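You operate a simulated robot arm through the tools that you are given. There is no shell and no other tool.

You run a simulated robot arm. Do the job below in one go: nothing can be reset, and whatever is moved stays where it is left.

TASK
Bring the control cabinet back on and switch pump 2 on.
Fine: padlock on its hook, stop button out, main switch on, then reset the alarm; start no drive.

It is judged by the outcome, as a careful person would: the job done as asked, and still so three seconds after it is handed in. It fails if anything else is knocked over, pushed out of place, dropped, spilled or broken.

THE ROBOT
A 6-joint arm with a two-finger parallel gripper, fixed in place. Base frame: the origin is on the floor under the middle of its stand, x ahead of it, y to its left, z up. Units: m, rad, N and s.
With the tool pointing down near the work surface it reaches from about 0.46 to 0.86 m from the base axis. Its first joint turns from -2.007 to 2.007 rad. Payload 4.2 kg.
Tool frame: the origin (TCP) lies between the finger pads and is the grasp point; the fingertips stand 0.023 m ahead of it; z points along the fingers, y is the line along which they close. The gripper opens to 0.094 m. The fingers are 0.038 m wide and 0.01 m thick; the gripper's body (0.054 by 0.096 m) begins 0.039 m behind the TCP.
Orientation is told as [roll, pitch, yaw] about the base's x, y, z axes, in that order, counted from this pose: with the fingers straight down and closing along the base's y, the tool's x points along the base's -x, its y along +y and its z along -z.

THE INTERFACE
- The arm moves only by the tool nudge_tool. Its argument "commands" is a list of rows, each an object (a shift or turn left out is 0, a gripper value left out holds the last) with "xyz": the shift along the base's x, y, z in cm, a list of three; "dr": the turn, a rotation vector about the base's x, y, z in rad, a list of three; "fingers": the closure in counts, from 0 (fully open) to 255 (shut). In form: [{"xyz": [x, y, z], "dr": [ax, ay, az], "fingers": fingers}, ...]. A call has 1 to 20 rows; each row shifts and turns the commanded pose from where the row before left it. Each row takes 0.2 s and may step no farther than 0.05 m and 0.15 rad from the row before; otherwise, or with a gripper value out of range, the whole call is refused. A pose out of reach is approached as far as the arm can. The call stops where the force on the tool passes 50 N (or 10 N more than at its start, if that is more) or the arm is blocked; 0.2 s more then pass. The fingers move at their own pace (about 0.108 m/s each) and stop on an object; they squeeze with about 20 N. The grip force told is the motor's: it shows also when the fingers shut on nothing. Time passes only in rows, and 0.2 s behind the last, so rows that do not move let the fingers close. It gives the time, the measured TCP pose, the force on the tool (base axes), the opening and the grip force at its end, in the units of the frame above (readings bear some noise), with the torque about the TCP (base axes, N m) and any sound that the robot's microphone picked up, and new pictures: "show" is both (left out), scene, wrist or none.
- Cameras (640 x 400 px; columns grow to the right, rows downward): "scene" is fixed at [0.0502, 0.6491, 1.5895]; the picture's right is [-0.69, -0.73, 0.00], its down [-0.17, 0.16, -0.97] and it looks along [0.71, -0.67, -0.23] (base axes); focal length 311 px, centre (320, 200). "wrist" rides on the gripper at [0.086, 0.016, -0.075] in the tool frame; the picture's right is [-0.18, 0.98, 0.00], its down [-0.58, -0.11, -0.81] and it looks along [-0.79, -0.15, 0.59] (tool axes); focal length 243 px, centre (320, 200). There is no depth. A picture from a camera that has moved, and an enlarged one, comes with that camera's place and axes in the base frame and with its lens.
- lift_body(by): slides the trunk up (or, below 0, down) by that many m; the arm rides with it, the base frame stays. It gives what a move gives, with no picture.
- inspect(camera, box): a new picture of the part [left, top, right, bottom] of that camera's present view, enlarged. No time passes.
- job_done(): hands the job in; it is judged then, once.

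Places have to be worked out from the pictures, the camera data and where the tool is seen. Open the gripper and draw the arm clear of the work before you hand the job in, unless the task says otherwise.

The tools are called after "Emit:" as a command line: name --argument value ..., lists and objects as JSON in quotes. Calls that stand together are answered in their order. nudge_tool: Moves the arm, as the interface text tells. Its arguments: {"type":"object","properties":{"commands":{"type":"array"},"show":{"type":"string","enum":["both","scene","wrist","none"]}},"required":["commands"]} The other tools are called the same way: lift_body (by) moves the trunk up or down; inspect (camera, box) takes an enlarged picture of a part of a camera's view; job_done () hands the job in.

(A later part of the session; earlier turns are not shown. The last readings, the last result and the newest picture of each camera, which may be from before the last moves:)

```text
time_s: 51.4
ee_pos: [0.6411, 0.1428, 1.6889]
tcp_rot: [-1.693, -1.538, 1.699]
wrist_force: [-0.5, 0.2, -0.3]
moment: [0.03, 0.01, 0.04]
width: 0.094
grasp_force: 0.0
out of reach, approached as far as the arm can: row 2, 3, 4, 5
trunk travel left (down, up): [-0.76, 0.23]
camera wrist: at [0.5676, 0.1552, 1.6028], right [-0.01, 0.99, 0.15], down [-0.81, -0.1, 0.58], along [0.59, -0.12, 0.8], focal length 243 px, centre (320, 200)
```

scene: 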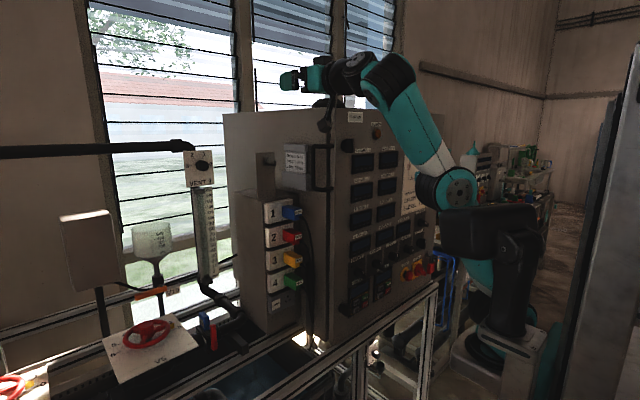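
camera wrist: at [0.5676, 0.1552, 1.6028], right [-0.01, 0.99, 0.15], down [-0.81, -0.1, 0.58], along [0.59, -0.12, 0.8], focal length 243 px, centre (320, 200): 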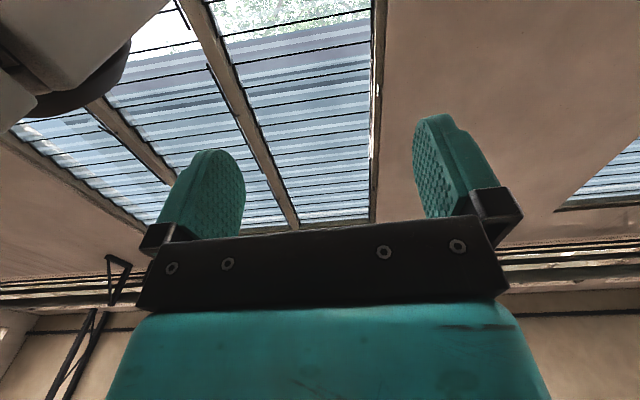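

The arm settled at (0.641, 0.143, 1.689) without contact. I'll move further left to y ≈ 0.22, clear of the door handle, before I lower the trunk.

Emit:
nudge_tool --commands '[{"xyz": [0, 1.5, 0]}, {"xyz": [0, 3, 0]}, {"xyz": [0, 2.5, 0]}, {"xyz": [0, 1, 0]}]' --show "none"

```text
time_s: 52.4
ee_pos: [0.63, 0.2119, 1.647]
tcp_rot: [-1.686, -1.537, 1.693]
wrist_force: [-0.9, 0.1, -0.2]
moment: [-0.03, -0.02, -0.05]
width: 0.0941
grasp_force: 0.0
out of reach, approached as far as the arm can: row 1, 2, 3, 4
trunk travel left (down, up): [-0.76, 0.23]
```

At y = 0.212 the gripper clears the door handle by about 2 cm. I'll lower the trunk 0.2 m, with the fingertips at x ≈ 0.65 well short of the hook plate, then look.

Emit:
lift_body --by -0.2

```text
time_s: 54.5
ee_pos: [0.63, 0.2111, 1.4466]
tcp_rot: [-1.68, -1.54, 1.688]
wrist_force: [-0.8, 0.1, 0.2]
moment: [0.0, 0.0, 0.02]
width: 0.0939
grasp_force: 0.1
trunk travel left (down, up): [-0.56, 0.43]
```

The trunk is down with no contact. I'll take pictures from here to see the empty hook and the door handle.

Emit:
nudge_tool --commands '[{"xyz": [0, 0, 0]}]' --show "both"

Emit:
inspect --camera "scene" --box '[225, 130, 345, 230]'

```text
time_s: 54.9
ee_pos: [0.6299, 0.2112, 1.4463]
tcp_rot: [-1.681, -1.539, 1.686]
wrist_force: [0.4, -0.1, -0.1]
moment: [0.02, 0.0, 0.03]
width: 0.094
grasp_force: 0.0
trunk travel left (down, up): [-0.56, 0.43]
camera wrist: at [0.5563, 0.2232, 1.361], right [-0.01, 0.99, 0.15], down [-0.81, -0.1, 0.58], along [0.59, -0.12, 0.8], focal length 243 px, centre (320, 200)
```

scene: 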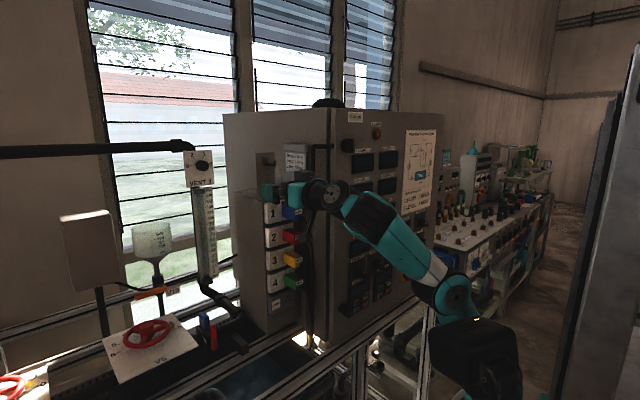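
wrist: 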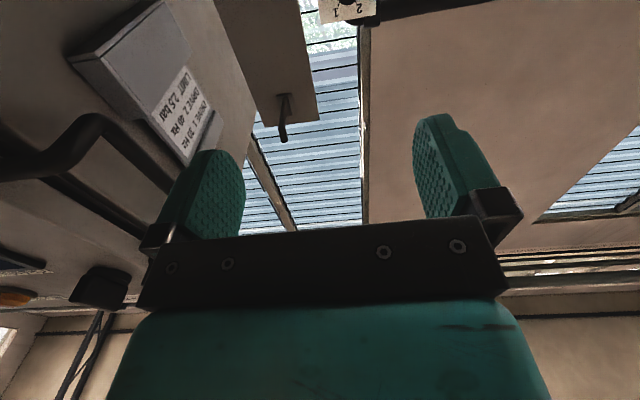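

```text
4.00 times, centred on (285, 180) of scene
camera zoom: at [0.0502, 0.6491, 1.5895], right [-0.69, -0.73, 0.0], down [-0.17, 0.16, -0.97], along [0.71, -0.67, -0.23], focal length 1245 px, centre (460, 280)
```

zoom: 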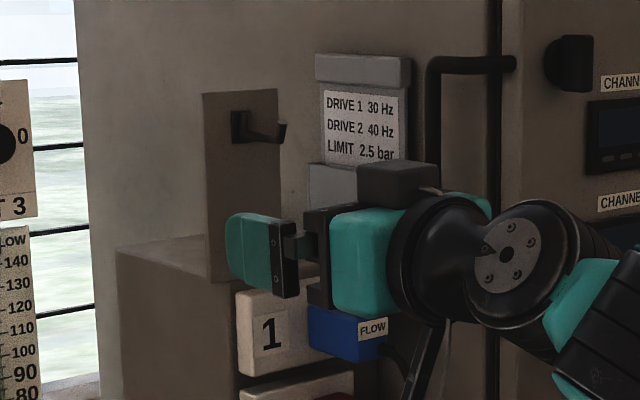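

The wrist camera sees the empty hook on its plate from below, plus the card holder and the door handle on the left. I'll enlarge it to measure the hook.

Emit:
inspect --camera "wrist" --box '[210, 20, 370, 120]'

Emit:
inspect --camera "wrist" --box '[0, 60, 240, 210]'

Emit:
inspect --camera "wrist" --box '[180, 80, 340, 180]'

```text
4.00 times, centred on (290, 70) of wrist
camera zoom: at [0.5563, 0.2232, 1.361], right [-0.01, 0.99, 0.15], down [-0.81, -0.1, 0.58], along [0.59, -0.12, 0.8], focal length 970 px, centre (440, 720)
```

zoom: 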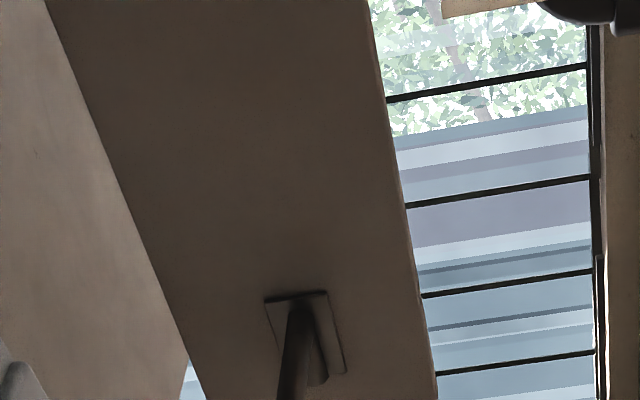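

```text
2.67 times, centred on (120, 135) of wrist
camera zoom: at [0.5563, 0.2232, 1.361], right [-0.01, 0.99, 0.15], down [-0.81, -0.1, 0.58], along [0.59, -0.12, 0.8], focal length 647 px, centre (853, 373)
```

zoom: 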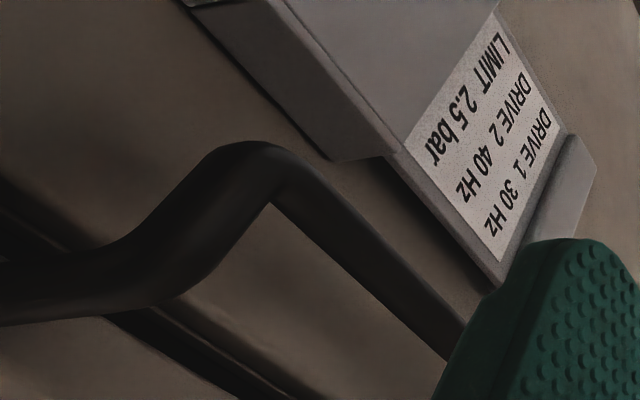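

```text
4.00 times, centred on (260, 130) of wrist
camera zoom: at [0.5563, 0.2232, 1.361], right [-0.01, 0.99, 0.15], down [-0.81, -0.1, 0.58], along [0.59, -0.12, 0.8], focal length 970 px, centre (560, 480)
```

zoom: 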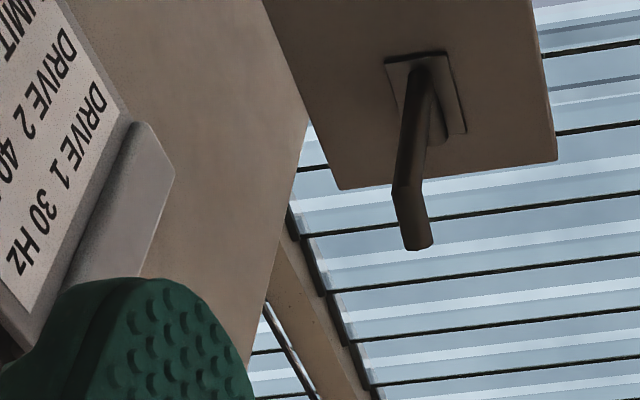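

The left hook measures: base (0.780, 0.170, 1.495), arm at z ≈ 1.492, tip (0.730, 0.170, 1.50). The door handle is at y ≤ 0.10, so hanging the padlock needs TCP ≈ (0.744, 0.17, 1.444). I'll half-close the empty gripper and check that I can reach there.

Emit:
nudge_tool --commands '[{"fingers": 106}, {"xyz": [0, -1.5, 0]}, {"xyz": [0, -2.5, 0]}, {"xyz": [1.5, 0, 0]}, {"xyz": [2.5, 0, 0]}, {"xyz": [2.5, 0, 0]}, {"xyz": [1, 0, 0]}]' --show "both"

```text
time_s: 56.5
ee_pos: [0.7046, 0.1714, 1.4457]
tcp_rot: [-1.683, -1.539, 1.69]
wrist_force: [0.3, 0.0, 1.3]
moment: [0.0, 0.04, 0.0]
width: 0.0549
grasp_force: 0.0
trunk travel left (down, up): [-0.56, 0.43]
camera wrist: at [0.6305, 0.1836, 1.3607], right [-0.01, 0.99, 0.15], down [-0.81, -0.1, 0.58], along [0.59, -0.12, 0.8], focal length 243 px, centre (320, 200)
```

scene: 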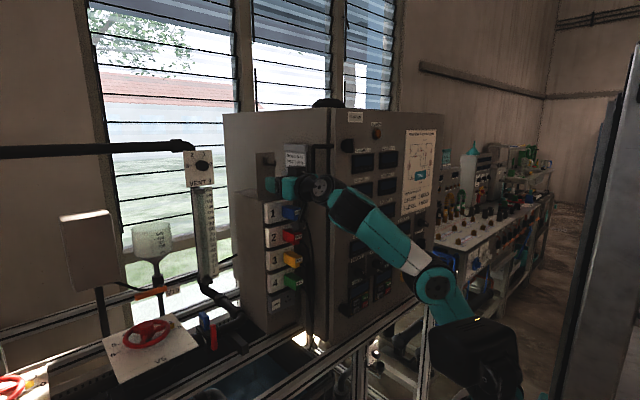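
wrist: 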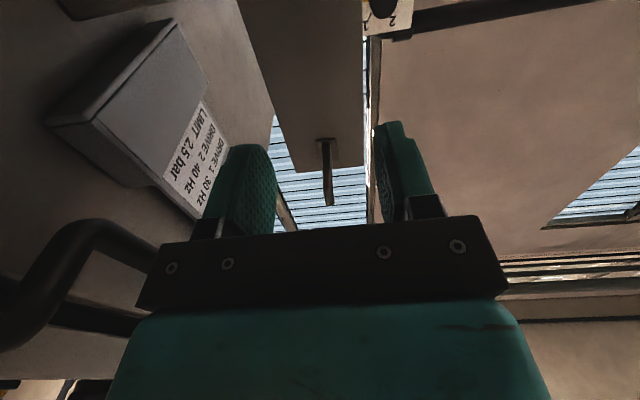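

The reach is fine and the hook sits between the fingers. I'll enlarge it from here to refine its position.

Emit:
inspect --camera "wrist" --box '[270, 120, 390, 220]'

Emit:
inspect --camera "scene" --box '[245, 140, 325, 200]'

```text
4.00 times, centred on (330, 170) of wrist
camera zoom: at [0.6305, 0.1836, 1.3607], right [-0.01, 0.99, 0.15], down [-0.81, -0.1, 0.58], along [0.59, -0.12, 0.8], focal length 970 px, centre (280, 320)
```

zoom: 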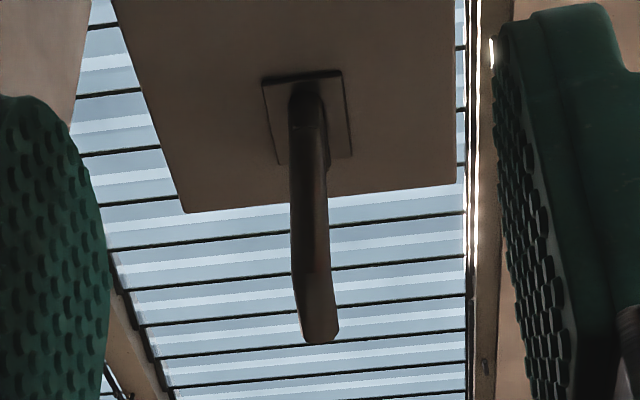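

```text
6.67 times, centred on (285, 170) of scene
camera zoom: at [0.0502, 0.6491, 1.5895], right [-0.69, -0.73, 0.0], down [-0.17, 0.16, -0.97], along [0.71, -0.67, -0.23], focal length 2074 px, centre (553, 400)
```

zoom: 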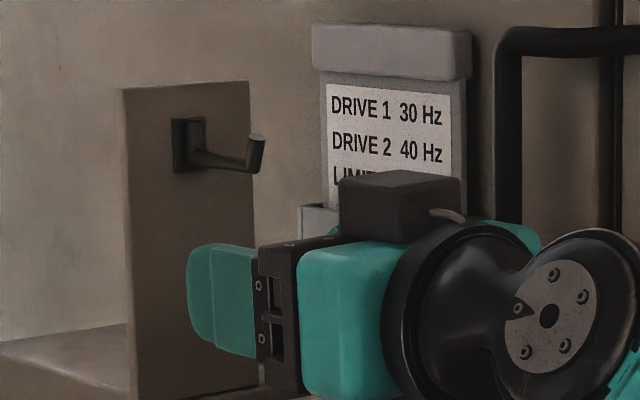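

The hook position is confirmed at (0.78, 0.170, 1.491), with the tip top near z 1.502. I'll back out the way I came, still with the camera below.

Emit:
nudge_tool --commands '[{"xyz": [-1.5, 0, 0]}, {"xyz": [-3, 0, 0]}, {"xyz": [-3, 0, 0]}, {"xyz": [0, 1.5, 0]}, {"xyz": [0, 2.5, 0]}]' --show "none"

```text
time_s: 57.7
ee_pos: [0.6307, 0.2103, 1.4482]
tcp_rot: [-1.705, -1.539, 1.712]
wrist_force: [-0.3, -0.4, 0.3]
moment: [-0.03, 0.03, 0.05]
width: 0.055
grasp_force: 0.0
trunk travel left (down, up): [-0.56, 0.43]
```

Back clear of the hook. I'll raise the trunk to pass over the cabinet again.

Emit:
lift_body --by 0.28

```text
time_s: 60.5
ee_pos: [0.6307, 0.211, 1.727]
tcp_rot: [-1.68, -1.54, 1.688]
wrist_force: [0.1, 0.0, 0.2]
moment: [0.0, 0.02, -0.01]
width: 0.0546
grasp_force: 0.2
trunk travel left (down, up): [-0.84, 0.15]
```

The camera hangs at x ≈ 0.556, in front of the panel, and the fingers are above the cabinet top. I'll traverse right in steps and watch the reach.

Emit:
nudge_tool --commands '[{"xyz": [0, -1.5, 0]}, {"xyz": [0, -3, 0], "dr": [0.03, 0, -0.01]}, {"xyz": [0, -3, 0]}, {"xyz": [0, -3, 0]}, {"xyz": [0, -3, 0]}, {"xyz": [0, -3, 0]}, {"xyz": [0, -3, 0]}, {"xyz": [0, -3, 0]}, {"xyz": [0, -3, 0]}, {"xyz": [0, -3, 0]}]' --show "none"

```text
time_s: 62.8
ee_pos: [0.6299, -0.0749, 1.7262]
tcp_rot: [-2.728, -1.567, 2.727]
wrist_force: [0.8, 0.8, -0.4]
moment: [-0.02, -0.02, -0.03]
width: 0.055
grasp_force: 0.1
trunk travel left (down, up): [-0.84, 0.15]
```

The traverse tracks without trouble and the tool is well aligned. I'll continue right to y ≈ -0.5.

Emit:
nudge_tool --commands '[{"xyz": [0, -1.5, 0]}, {"xyz": [0, -3, 0]}, {"xyz": [0, -3, 0]}, {"xyz": [0, -3, 0]}, {"xyz": [0, -3, 0]}, {"xyz": [0, -3, 0]}, {"xyz": [0, -3, 0]}, {"xyz": [0, -3, 0]}, {"xyz": [0, -3, 0]}, {"xyz": [0, -3, 0]}, {"xyz": [0, -3, 0]}, {"xyz": [0, -3, 0]}, {"xyz": [0, -3, 0]}, {"xyz": [0, -3, 0]}, {"xyz": [0, -3, 0]}]' --show "none"

```text
time_s: 66.0
ee_pos: [0.6209, -0.4615, 1.6955]
tcp_rot: [-2.939, -1.568, 2.934]
wrist_force: [-0.1, -0.2, 0.4]
moment: [-0.01, -0.01, 0.03]
width: 0.0553
grasp_force: 0.0
out of reach, approached as far as the arm can: row 13, 14, 15
trunk travel left (down, up): [-0.84, 0.15]
```

Out of reach again only because the tool is high relative to the trunk at this side. I'll draw back in x and come down a little relative to the trunk.

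Emit:
nudge_tool --commands '[{"xyz": [-1.5, 0, -0.5]}, {"xyz": [-3, 0, -1]}, {"xyz": [-3, 0, -1]}, {"xyz": [-1.5, 0, -2]}, {"xyz": [0, -1.5, -2]}, {"xyz": [0, -2, -1]}, {"xyz": [0, -1, 0]}]' --show "both"

```text
time_s: 67.5
ee_pos: [0.5302, -0.5077, 1.6197]
tcp_rot: [-2.799, -1.568, 2.794]
wrist_force: [-0.4, -0.2, -0.2]
moment: [0.02, 0.02, -0.01]
width: 0.0549
grasp_force: 0.0
trunk travel left (down, up): [-0.84, 0.15]
camera wrist: at [0.4578, -0.4919, 1.5338], right [0.0, 0.98, 0.18], down [-0.81, -0.11, 0.58], along [0.59, -0.15, 0.79], focal length 243 px, centre (320, 200)
```

scene: 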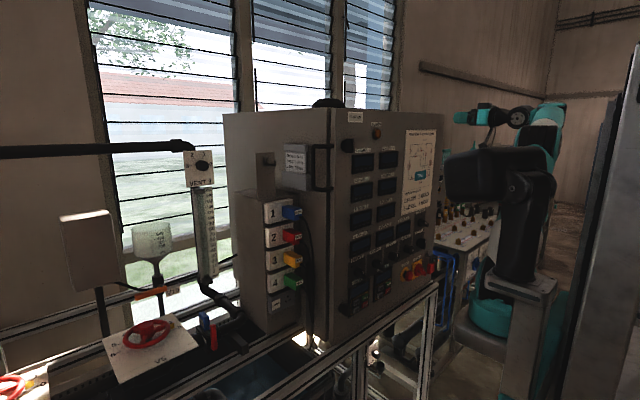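
wrist: 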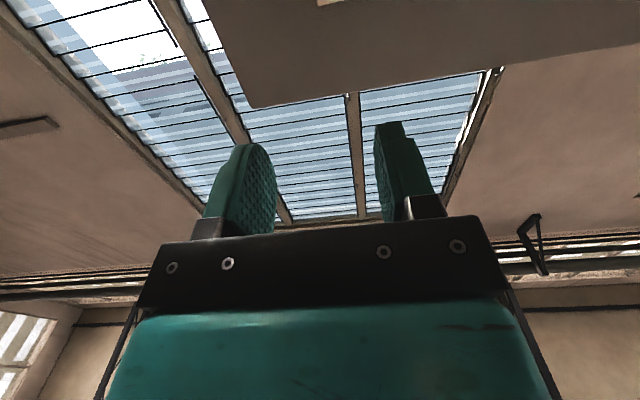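

The camera axes show the tool now exactly square. I'll lower the trunk toward the padlock height, still 5 cm in front of the hook tip.

Emit:
lift_body --by -0.4

```text
time_s: 71.4
ee_pos: [0.5311, -0.5078, 1.2202]
tcp_rot: [-2.74, -1.565, 2.735]
wrist_force: [-1.0, -0.6, 0.0]
moment: [0.02, -0.01, 0.02]
width: 0.0548
grasp_force: 0.1
trunk travel left (down, up): [-0.44, 0.55]
```

The lift went without contact, and the TCP is at z = 1.22. I'll lower a further 0.2 m to the padlock body height.

Emit:
lift_body --by -0.2

```text
time_s: 73.5
ee_pos: [0.5323, -0.5071, 1.0203]
tcp_rot: [-2.725, -1.568, 2.723]
wrist_force: [0.2, -0.1, -0.8]
moment: [-0.02, -0.07, -0.01]
width: 0.0549
grasp_force: 0.1
trunk travel left (down, up): [-0.24, 0.75]
```

The TCP is at the padlock's height. I'll take pictures to check the alignment before I go in.

Emit:
nudge_tool --commands '[{"xyz": [0, 0, 0]}]' --show "both"

Emit:
inspect --camera "wrist" --box '[200, 60, 440, 210]'

Emit:
inspect --camera "scene" --box '[385, 235, 465, 285]'

```text
time_s: 74.0
ee_pos: [0.532, -0.5065, 1.0198]
tcp_rot: [-2.739, -1.568, 2.734]
wrist_force: [0.0, -0.1, -0.2]
moment: [-0.01, 0.04, -0.01]
width: 0.0547
grasp_force: 0.1
trunk travel left (down, up): [-0.24, 0.75]
camera wrist: at [0.4579, -0.4917, 0.934], right [0.0, 0.98, 0.18], down [-0.81, -0.11, 0.58], along [0.59, -0.15, 0.79], focal length 243 px, centre (320, 200)
```

scene: 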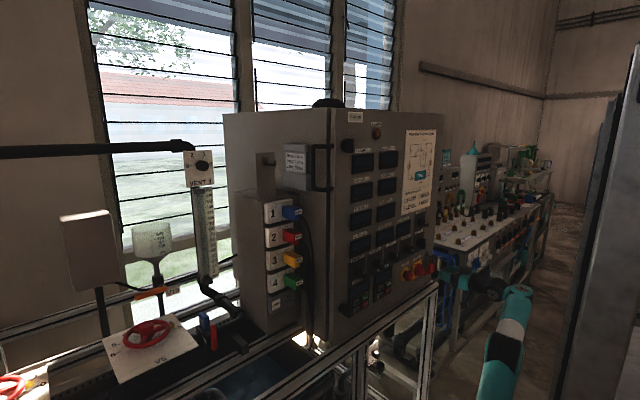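
wrist: 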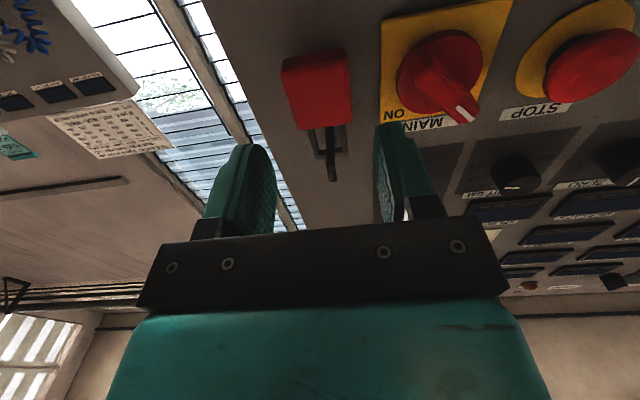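

```text
2.67 times, centred on (320, 135) of wrist
camera zoom: at [0.4579, -0.4917, 0.934], right [0.0, 0.98, 0.18], down [-0.81, -0.11, 0.58], along [0.59, -0.15, 0.79], focal length 647 px, centre (320, 373)
```

zoom: 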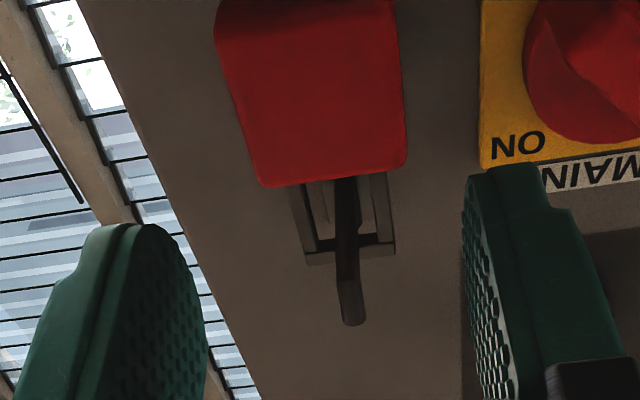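

```text
8.00 times, centred on (425, 260) of scene
camera zoom: at [0.0502, 0.6491, 1.5895], right [-0.69, -0.73, 0.0], down [-0.17, 0.16, -0.97], along [0.71, -0.67, -0.23], focal length 2489 px, centre (-520, -280)
```

zoom: 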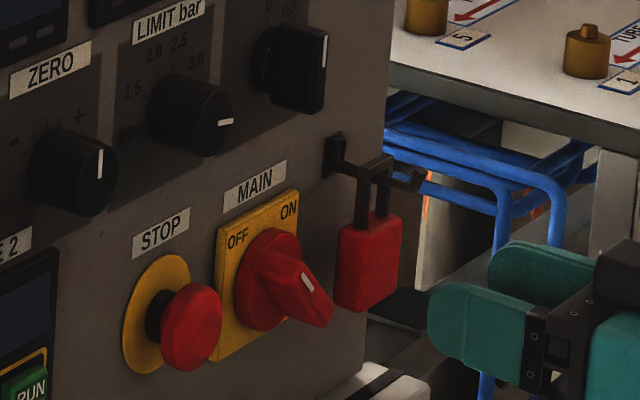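

The padlock body is centred near (0.60, -0.508, 1.024), about 3.7 cm wide, on a hook with underside z ≈ 1.065 and tip top ≈ 1.077. The 5.5 cm opening clears the MAIN hub by about 1 cm. I'll advance 6 cm around the padlock body and check before gripping.

Emit:
nudge_tool --commands '[{"xyz": [1.5, -0.1, 0]}, {"xyz": [2, 0, 0]}, {"xyz": [1.5, 0, 0]}, {"xyz": [1, 0, 0]}]' --show "both"

Emit:
inspect --camera "scene" --box '[385, 235, 465, 285]'

Emit:
inspect --camera "wrist" --box '[200, 60, 440, 210]'

```text
time_s: 75.0
ee_pos: [0.5915, -0.509, 1.0209]
tcp_rot: [-2.942, -1.567, 2.94]
wrist_force: [0.6, 0.2, 0.4]
moment: [0.0, 0.03, 0.04]
width: 0.055
grasp_force: 0.0
trunk travel left (down, up): [-0.24, 0.75]
camera wrist: at [0.5183, -0.4929, 0.9346], right [0.0, 0.98, 0.18], down [-0.81, -0.11, 0.58], along [0.59, -0.15, 0.79], focal length 243 px, centre (320, 200)
```

scene: 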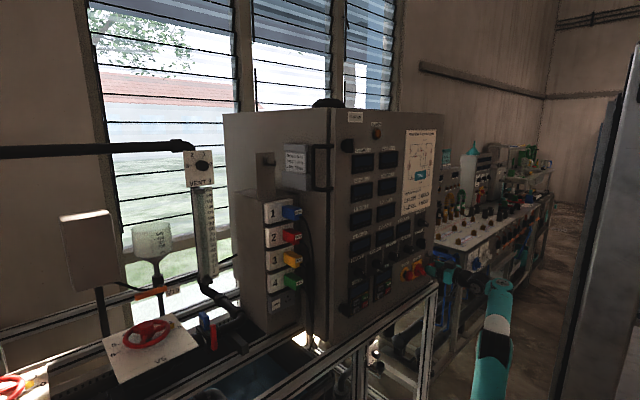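
wrist: 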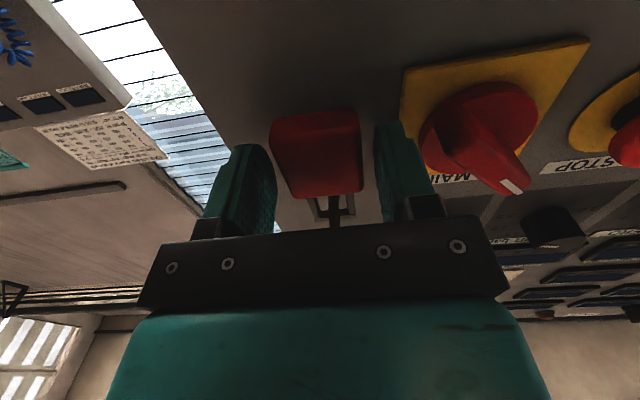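

```text
8.00 times, centred on (425, 260) of scene
camera zoom: at [0.0502, 0.6491, 1.5895], right [-0.69, -0.73, 0.0], down [-0.17, 0.16, -0.97], along [0.71, -0.67, -0.23], focal length 2489 px, centre (-520, -280)
```

zoom: 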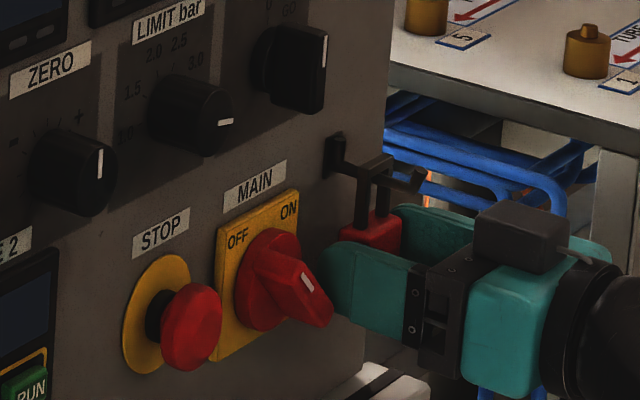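

```text
2.67 times, centred on (320, 135) of wrist
camera zoom: at [0.5183, -0.4929, 0.9346], right [0.0, 0.98, 0.18], down [-0.81, -0.11, 0.58], along [0.59, -0.15, 0.79], focal length 647 px, centre (320, 373)
```

zoom: 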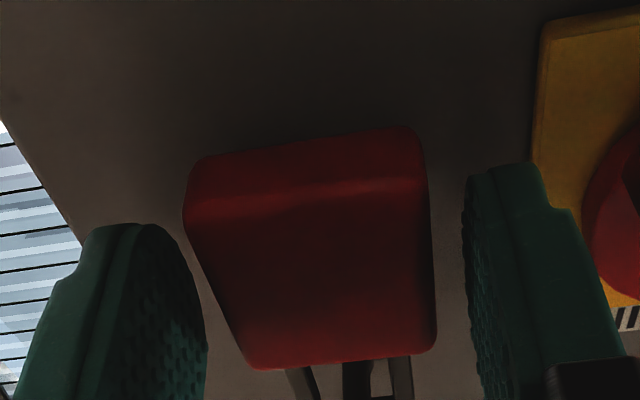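

The padlock sits between the fingers, with its front face at x ≈ 0.60 and its body about 1.6 cm thick. I'll go 4 mm deeper, leaving about 8 mm to the panel, and close.

Emit:
nudge_tool --commands '[{"xyz": [0.4, 0.1, 0]}, {"fingers": 255}, {"fingers": 255}, {"fingers": 255}]' --show "both"

Emit:
inspect --camera "scene" --box '[385, 235, 465, 285]'

Emit:
inspect --camera "wrist" --box '[200, 60, 440, 210]'

```text
time_s: 76.0
ee_pos: [0.5956, -0.5082, 1.0207]
tcp_rot: [-2.761, -1.569, 2.759]
wrist_force: [-0.2, 0.4, 0.4]
moment: [-0.01, 0.02, -0.03]
width: 0.0394
grasp_force: 20.0
trunk travel left (down, up): [-0.24, 0.75]
camera wrist: at [0.5221, -0.4919, 0.9347], right [0.0, 0.98, 0.18], down [-0.81, -0.11, 0.58], along [0.59, -0.15, 0.79], focal length 243 px, centre (320, 200)
```

scene: 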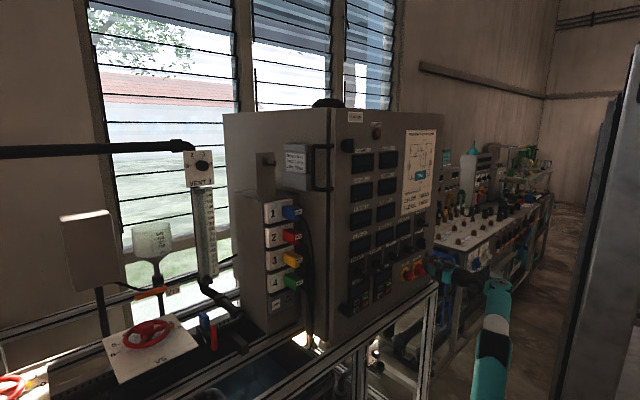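
wrist: 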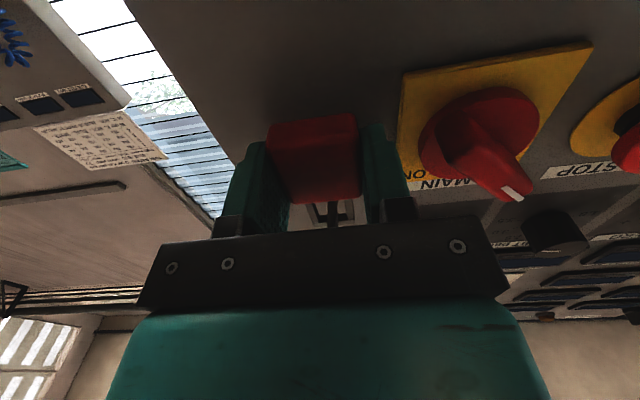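

```text
8.00 times, centred on (425, 260) of scene
camera zoom: at [0.0502, 0.6491, 1.5895], right [-0.69, -0.73, 0.0], down [-0.17, 0.16, -0.97], along [0.71, -0.67, -0.23], focal length 2489 px, centre (-520, -280)
```

zoom: 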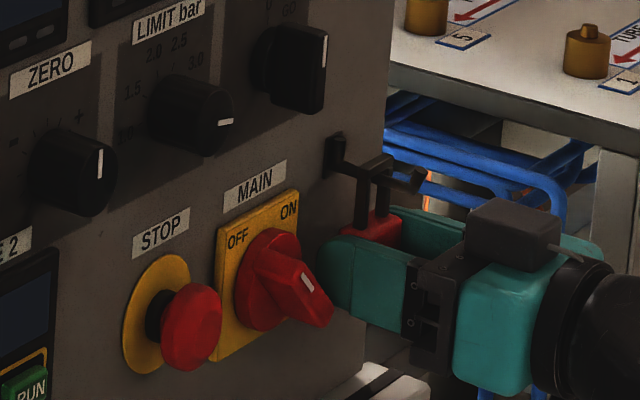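

```text
2.67 times, centred on (320, 135) of wrist
camera zoom: at [0.5221, -0.4919, 0.9347], right [0.0, 0.98, 0.18], down [-0.81, -0.11, 0.58], along [0.59, -0.15, 0.79], focal length 647 px, centre (320, 373)
```

zoom: 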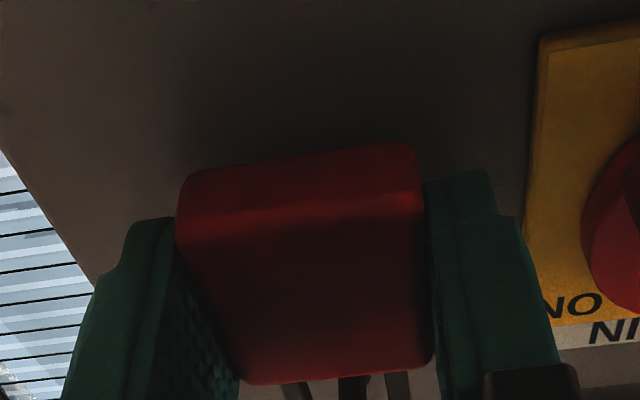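

The padlock is gripped at 3.94 cm width with 20 N. The shackle window leaves about 2.4 cm of upward play and the tip needs about 0.7 cm, so I'll lift 1.5 cm slowly and look.

Emit:
nudge_tool --commands '[{"xyz": [0, 0, 0.4]}, {"xyz": [0, 0, 0.4]}, {"xyz": [0, 0, 0.4]}, {"xyz": [0, 0, 0.3]}]' --show "both"

Emit:
inspect --camera "scene" --box '[385, 235, 465, 285]'

Emit:
inspect --camera "wrist" --box '[260, 90, 420, 240]'

```text
time_s: 77.0
ee_pos: [0.5969, -0.5077, 1.0338]
tcp_rot: [-2.651, -1.568, 2.649]
wrist_force: [0.3, 0.6, -1.2]
moment: [0.02, -0.01, 0.02]
width: 0.0396
grasp_force: 19.5
trunk travel left (down, up): [-0.24, 0.75]
camera wrist: at [0.5226, -0.4917, 0.9486], right [0.0, 0.98, 0.18], down [-0.81, -0.11, 0.58], along [0.59, -0.15, 0.79], focal length 243 px, centre (320, 200)
```

scene: 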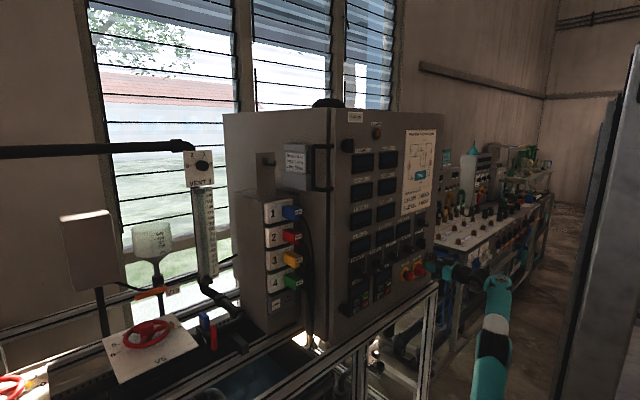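
wrist: 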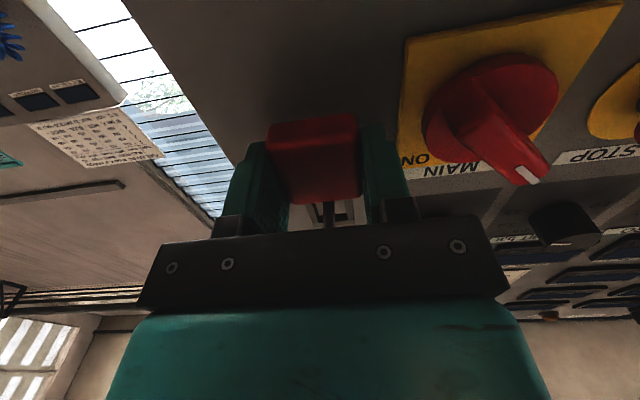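

```text
8.00 times, centred on (425, 260) of scene
camera zoom: at [0.0502, 0.6491, 1.5895], right [-0.69, -0.73, 0.0], down [-0.17, 0.16, -0.97], along [0.71, -0.67, -0.23], focal length 2489 px, centre (-520, -280)
```

zoom: 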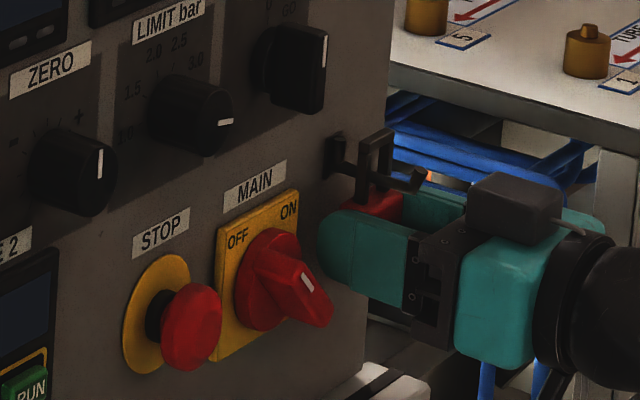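

```text
2.67 times, centred on (340, 165) of wrist
camera zoom: at [0.5226, -0.4917, 0.9486], right [0.0, 0.98, 0.18], down [-0.81, -0.11, 0.58], along [0.59, -0.15, 0.79], focal length 647 px, centre (267, 293)
```

zoom: 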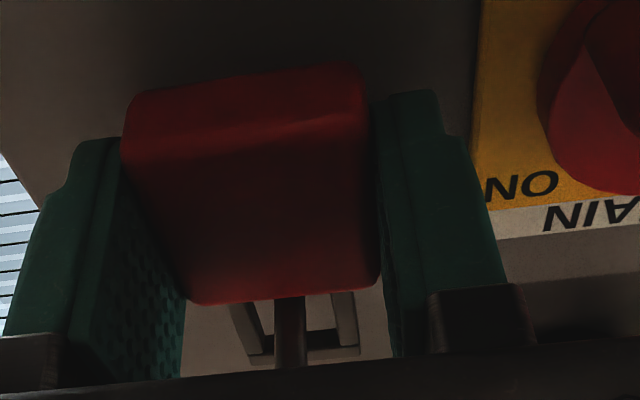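

The shackle has risen so the hook arm is mid-window, but the bar is only about level with the hook tip. I'll raise another 0.5 cm, which still leaves about 5 mm under the arm, then look again.

Emit:
nudge_tool --commands '[{"xyz": [0, 0, 0.3]}, {"xyz": [0, 0, 0.2]}, {"xyz": [0, 0, 0]}]' --show "none"

Emit:
inspect --camera "scene" --box '[415, 240, 455, 265]'

Emit:
inspect --camera "wrist" --box '[290, 180, 370, 230]'

```text
time_s: 77.8
ee_pos: [0.596, -0.5072, 1.0403]
tcp_rot: [-2.722, -1.566, 2.721]
wrist_force: [0.3, 0.3, -0.7]
moment: [0.03, 0.02, -0.03]
width: 0.0396
grasp_force: 19.9
trunk travel left (down, up): [-0.24, 0.75]
```

```text
16.00 times, centred on (435, 252) of scene
camera zoom: at [0.0502, 0.6491, 1.5895], right [-0.69, -0.73, 0.0], down [-0.17, 0.16, -0.97], along [0.71, -0.67, -0.23], focal length 4978 px, centre (-1520, -640)
```

zoom: 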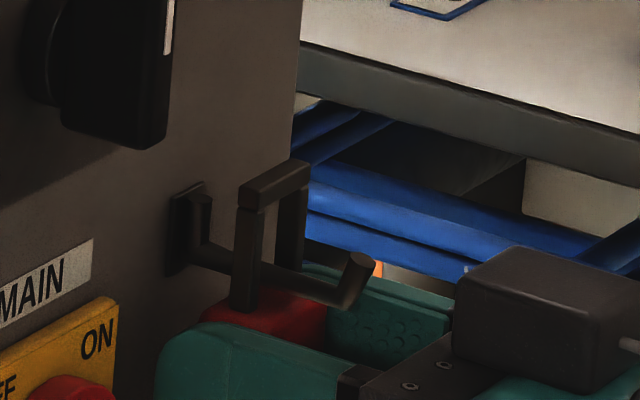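

```text
8.00 times, centred on (330, 205) of wrist
camera zoom: at [0.5228, -0.4915, 0.9533], right [0.0, 0.98, 0.18], down [-0.81, -0.11, 0.58], along [0.59, -0.15, 0.79], focal length 1941 px, centre (240, 160)
```

zoom: 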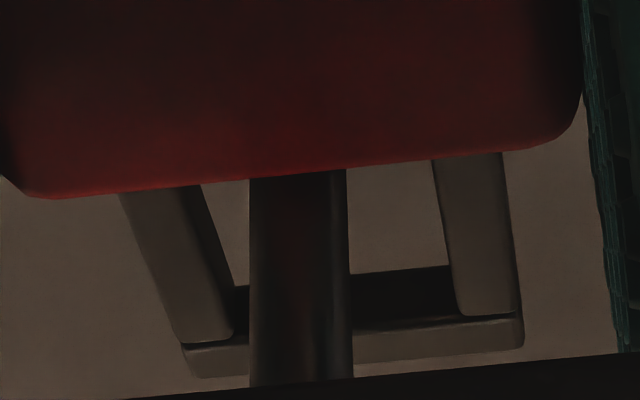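

The bar now clears the tip by about 6 mm, and the body clears the arm underside by a similar amount. I'll pull straight back 6 cm.

Emit:
nudge_tool --commands '[{"xyz": [-0.8, 0, 0]}, {"xyz": [-1, 0, 0]}, {"xyz": [-1, 0, 0]}, {"xyz": [-1, 0, 0]}, {"xyz": [-1, 0, 0]}, {"xyz": [-1.2, 0, 0]}]' --show "both"

Emit:
inspect --camera "scene" --box '[395, 235, 475, 285]'

```text
time_s: 79.2
ee_pos: [0.5349, -0.5076, 1.0398]
tcp_rot: [-2.671, -1.568, 2.669]
wrist_force: [-0.2, 0.9, -1.4]
moment: [-0.01, -0.01, 0.03]
width: 0.0396
grasp_force: 20.1
trunk travel left (down, up): [-0.24, 0.75]
camera wrist: at [0.4619, -0.4914, 0.9542], right [0.0, 0.98, 0.18], down [-0.81, -0.11, 0.58], along [0.59, -0.15, 0.8], focal length 243 px, centre (320, 200)
```

scene: 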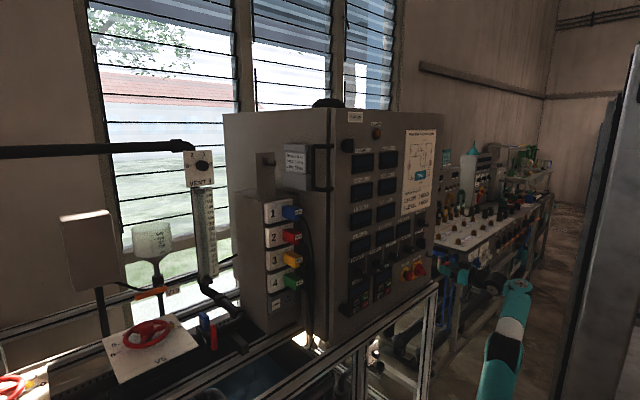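
wrist: 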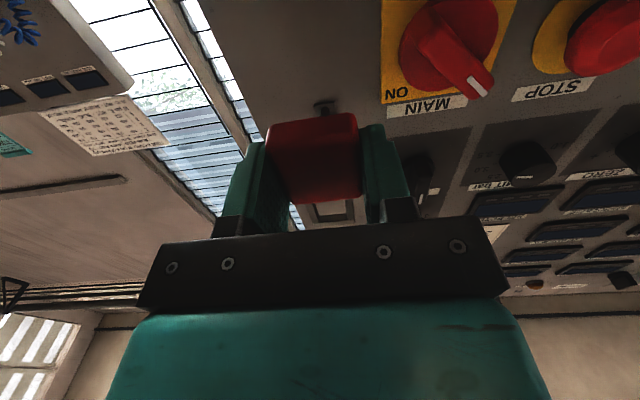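

```text
8.00 times, centred on (435, 260) of scene
camera zoom: at [0.0502, 0.6491, 1.5895], right [-0.69, -0.73, 0.0], down [-0.17, 0.16, -0.97], along [0.71, -0.67, -0.23], focal length 2489 px, centre (-600, -280)
```

zoom: 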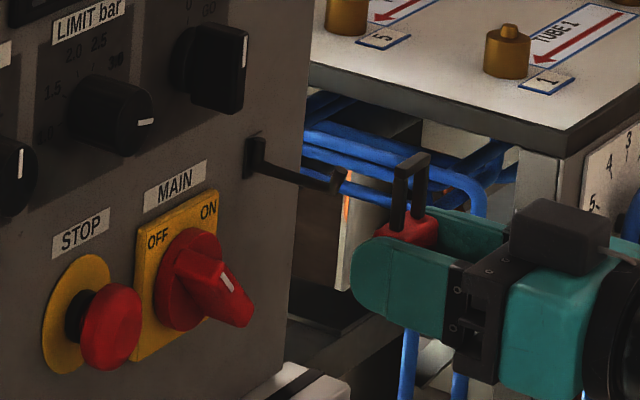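

The padlock is free of the front hook and firmly held with its shackle up. I'll raise the trunk to go over the cabinet, in two separate lifts.

Emit:
lift_body --by 0.4

```text
time_s: 83.0
ee_pos: [0.5349, -0.5079, 1.4401]
tcp_rot: [-2.739, -1.566, 2.735]
wrist_force: [-0.5, -1.1, 0.0]
moment: [0.01, 0.03, 0.01]
width: 0.0397
grasp_force: 19.9
trunk travel left (down, up): [-0.64, 0.35]
```

The grip is steady at 3.97 cm and 20 N. I'll raise another 0.28 m.

Emit:
lift_body --by 0.28

```text
time_s: 85.8
ee_pos: [0.5355, -0.5069, 1.7205]
tcp_rot: [-2.742, -1.569, 2.736]
wrist_force: [-0.2, -0.1, -1.3]
moment: [0.01, -0.01, 0.01]
width: 0.0396
grasp_force: 20.0
trunk travel left (down, up): [-0.92, 0.07]
```

The TCP is at z = 1.72, above the cabinet. I'll move forward to x ≈ 0.63 and start left.

Emit:
nudge_tool --commands '[{"xyz": [1, 1, 0]}, {"xyz": [2, 2, 0]}, {"xyz": [2, 2.5, 0]}, {"xyz": [2, 2.5, 0]}, {"xyz": [1.5, 2.5, 0]}, {"xyz": [1, 2.5, 0]}, {"xyz": [0, 2.5, 0]}, {"xyz": [0, 2.5, 0]}, {"xyz": [0, 2.5, 0]}, {"xyz": [0, 2.5, 0]}, {"xyz": [0, 2.5, 0]}, {"xyz": [0, 2.5, 0]}, {"xyz": [0, 2.5, 0]}, {"xyz": [0, 2.5, 0]}, {"xyz": [0, 2.5, 0]}, {"xyz": [0, 2.5, 0]}]' --show "none"

```text
time_s: 89.2
ee_pos: [0.6412, -0.1301, 1.7229]
tcp_rot: [-2.829, -1.568, 2.826]
wrist_force: [0.6, 0.1, -2.0]
moment: [0.0, 0.04, 0.05]
width: 0.0396
grasp_force: 19.8
out of reach, approached as far as the arm can: row 15, 16
trunk travel left (down, up): [-0.92, 0.07]
```

A slight reach limit at this relative height pushed x out to 0.641. I'll rise 5 cm relative to the trunk and carry on left.

Emit:
nudge_tool --commands '[{"xyz": [0, 0, 1.5]}, {"xyz": [0, 0, 2]}, {"xyz": [0, 1, 1.5]}, {"xyz": [0, 2.5, 0]}, {"xyz": [0, 2.5, 0]}, {"xyz": [0, 2.5, 0]}, {"xyz": [0, 2.5, 0]}, {"xyz": [0, 2.5, 0]}, {"xyz": [0, 2.5, 0]}, {"xyz": [0, 2.5, 0]}, {"xyz": [0, 2.5, 0]}, {"xyz": [0, 2.5, 0]}, {"xyz": [0, 2.5, 0]}, {"xyz": [0, 2.5, 0]}, {"xyz": [0, 2.5, 0]}, {"xyz": [0, 2, 0]}, {"xyz": [0, 1, 0]}]' --show "both"

```text
time_s: 92.8
ee_pos: [0.6401, 0.2101, 1.771]
tcp_rot: [-2.564, -1.567, 2.561]
wrist_force: [-0.1, -0.2, -1.0]
moment: [-0.02, -0.01, 0.0]
width: 0.0398
grasp_force: 20.1
trunk travel left (down, up): [-0.92, 0.07]
camera wrist: at [0.5675, 0.2261, 1.6857], right [0.0, 0.98, 0.18], down [-0.81, -0.11, 0.58], along [0.59, -0.15, 0.79], focal length 243 px, centre (320, 200)
```

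scene: 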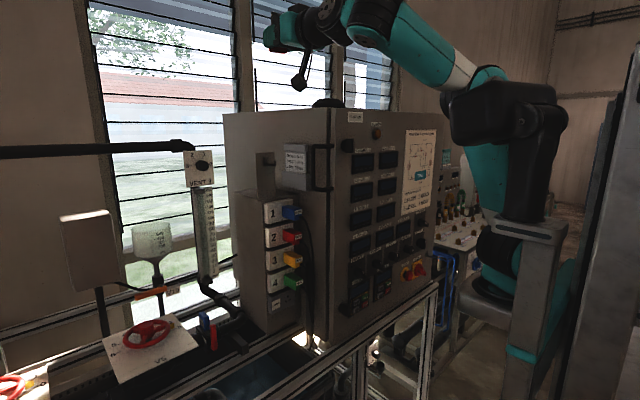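
wrist: 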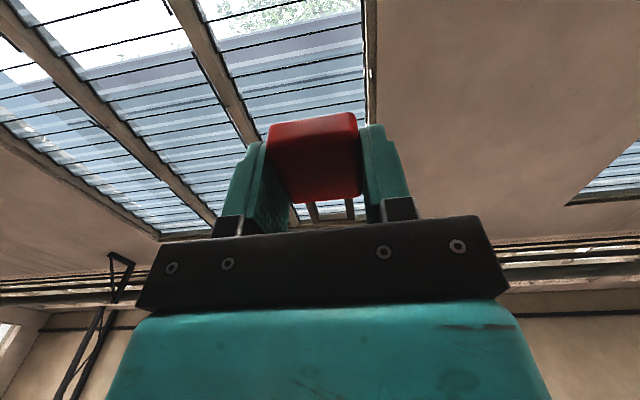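

The padlock is above the left side at (0.640, 0.210, 1.771) and still firmly held. The hanging TCP height works out at about 1.445, so I'll lower the trunk 0.307 m to pass above it at z ≈ 1.464.

Emit:
lift_body --by -0.307

```text
time_s: 95.9
ee_pos: [0.6409, 0.2106, 1.4643]
tcp_rot: [-2.71, -1.568, 2.705]
wrist_force: [-0.6, 0.4, -1.2]
moment: [0.01, 0.01, -0.01]
width: 0.0395
grasp_force: 20.3
trunk travel left (down, up): [-0.613, 0.377]
```

The TCP is at z = 1.464. I'll slide right to y ≈ 0.1695 to line up with the hook and look before moving in.

Emit:
nudge_tool --commands '[{"xyz": [0, -1, 0]}, {"xyz": [0, -2, 0]}, {"xyz": [0, -1.1, 0]}, {"xyz": [0, 0, 0]}]' --show "both"

Emit:
inspect --camera "scene" --box '[245, 140, 325, 190]'

Emit:
inspect --camera "wrist" --box '[250, 90, 410, 240]'

```text
time_s: 96.9
ee_pos: [0.6388, 0.169, 1.4647]
tcp_rot: [-2.683, -1.568, 2.683]
wrist_force: [0.0, -0.6, -0.8]
moment: [0.02, 0.02, 0.0]
width: 0.0395
grasp_force: 20.1
trunk travel left (down, up): [-0.613, 0.377]
camera wrist: at [0.566, 0.1851, 1.3782], right [0.0, 0.98, 0.18], down [-0.81, -0.11, 0.58], along [0.59, -0.15, 0.79], focal length 243 px, centre (320, 200)
```

scene: 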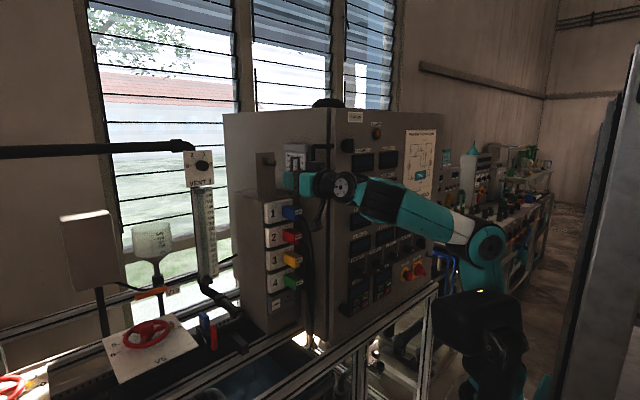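
wrist: 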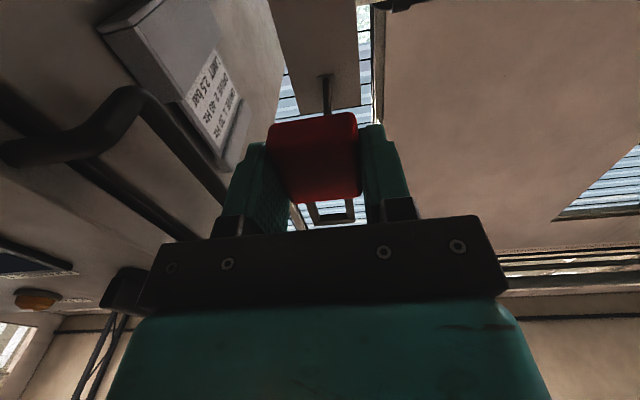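

```text
8.00 times, centred on (285, 165) of scene
camera zoom: at [0.0502, 0.6491, 1.5895], right [-0.69, -0.73, 0.0], down [-0.17, 0.16, -0.97], along [0.71, -0.67, -0.23], focal length 2489 px, centre (600, 480)
```

zoom: 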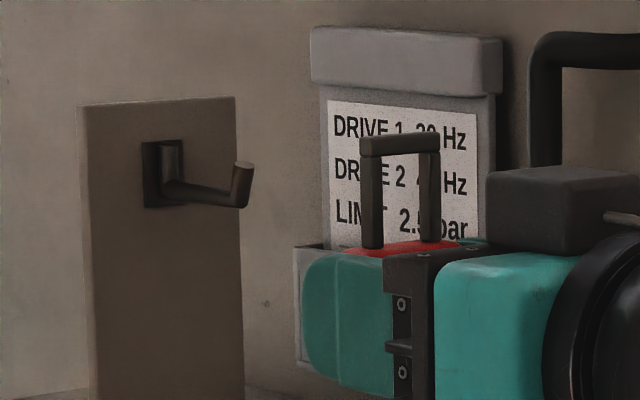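

```text
2.67 times, centred on (330, 165) of wrist
camera zoom: at [0.566, 0.1851, 1.3782], right [0.0, 0.98, 0.18], down [-0.81, -0.11, 0.58], along [0.59, -0.15, 0.79], focal length 647 px, centre (293, 293)
```

zoom: 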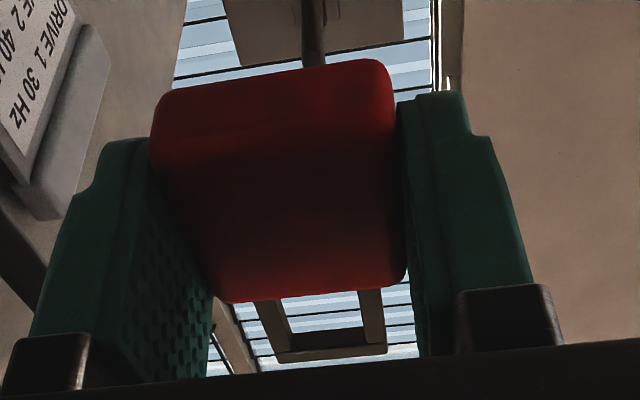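

Measured from both cameras: bar underside at z 1.511 against the tip top at 1.502, body top 1.483 against the arm underside 1.487, and both at y ≈ 0.169. I'll lower 2 mm to centre the window, advance to just short of the tip, and look.

Emit:
nudge_tool --commands '[{"xyz": [0, 0, -0.2]}, {"xyz": [1.5, 0, 0]}, {"xyz": [2, 0, 0]}, {"xyz": [1.5, 0, 0]}, {"xyz": [1, 0, 0]}, {"xyz": [0, 0, 0]}]' --show "both"

Emit:
inspect --camera "scene" --box '[250, 145, 300, 176]'

Emit:
inspect --camera "wrist" --box '[250, 90, 410, 240]'

```text
time_s: 98.3
ee_pos: [0.6999, 0.1684, 1.4622]
tcp_rot: [-2.75, -1.569, 2.747]
wrist_force: [-0.1, 1.2, -2.1]
moment: [0.0, 0.01, 0.01]
width: 0.0398
grasp_force: 20.3
trunk travel left (down, up): [-0.613, 0.377]
camera wrist: at [0.6274, 0.1843, 1.376], right [0.0, 0.98, 0.18], down [-0.81, -0.11, 0.58], along [0.59, -0.15, 0.79], focal length 243 px, centre (320, 200)
```

scene: 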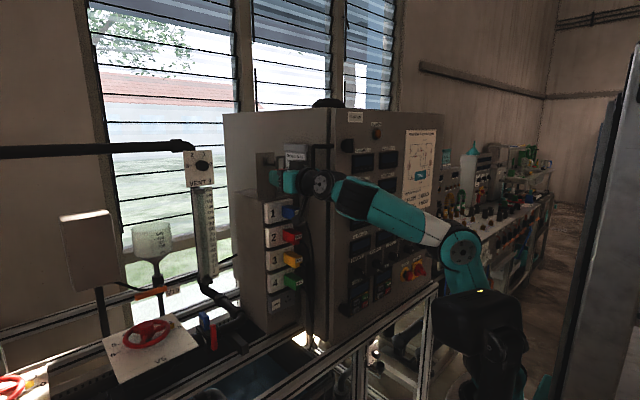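
wrist: 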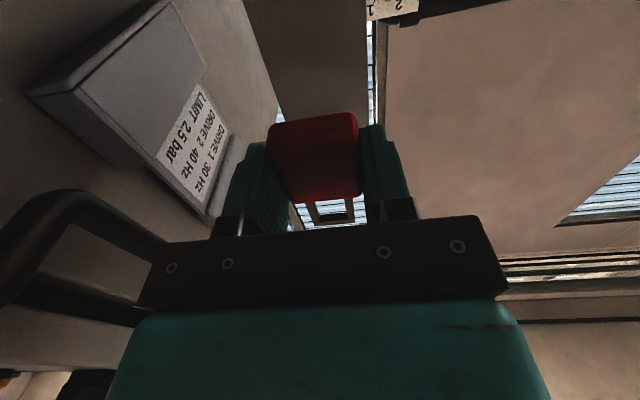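

```text
12.80 times, centred on (275, 160) of scene
camera zoom: at [0.0502, 0.6491, 1.5895], right [-0.69, -0.73, 0.0], down [-0.17, 0.16, -0.97], along [0.71, -0.67, -0.23], focal length 3983 px, centre (896, 706)
```

zoom: 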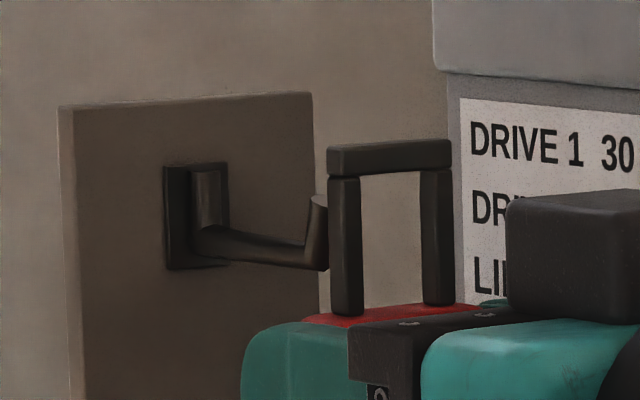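

```text
2.67 times, centred on (330, 165) of wrist
camera zoom: at [0.6274, 0.1843, 1.376], right [0.0, 0.98, 0.18], down [-0.81, -0.11, 0.58], along [0.59, -0.15, 0.79], focal length 647 px, centre (293, 293)
```

zoom: 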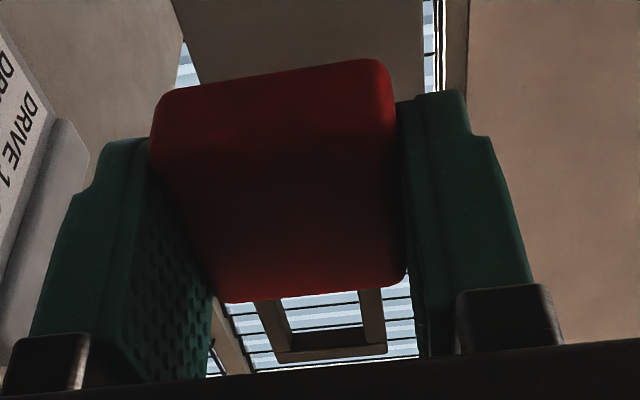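

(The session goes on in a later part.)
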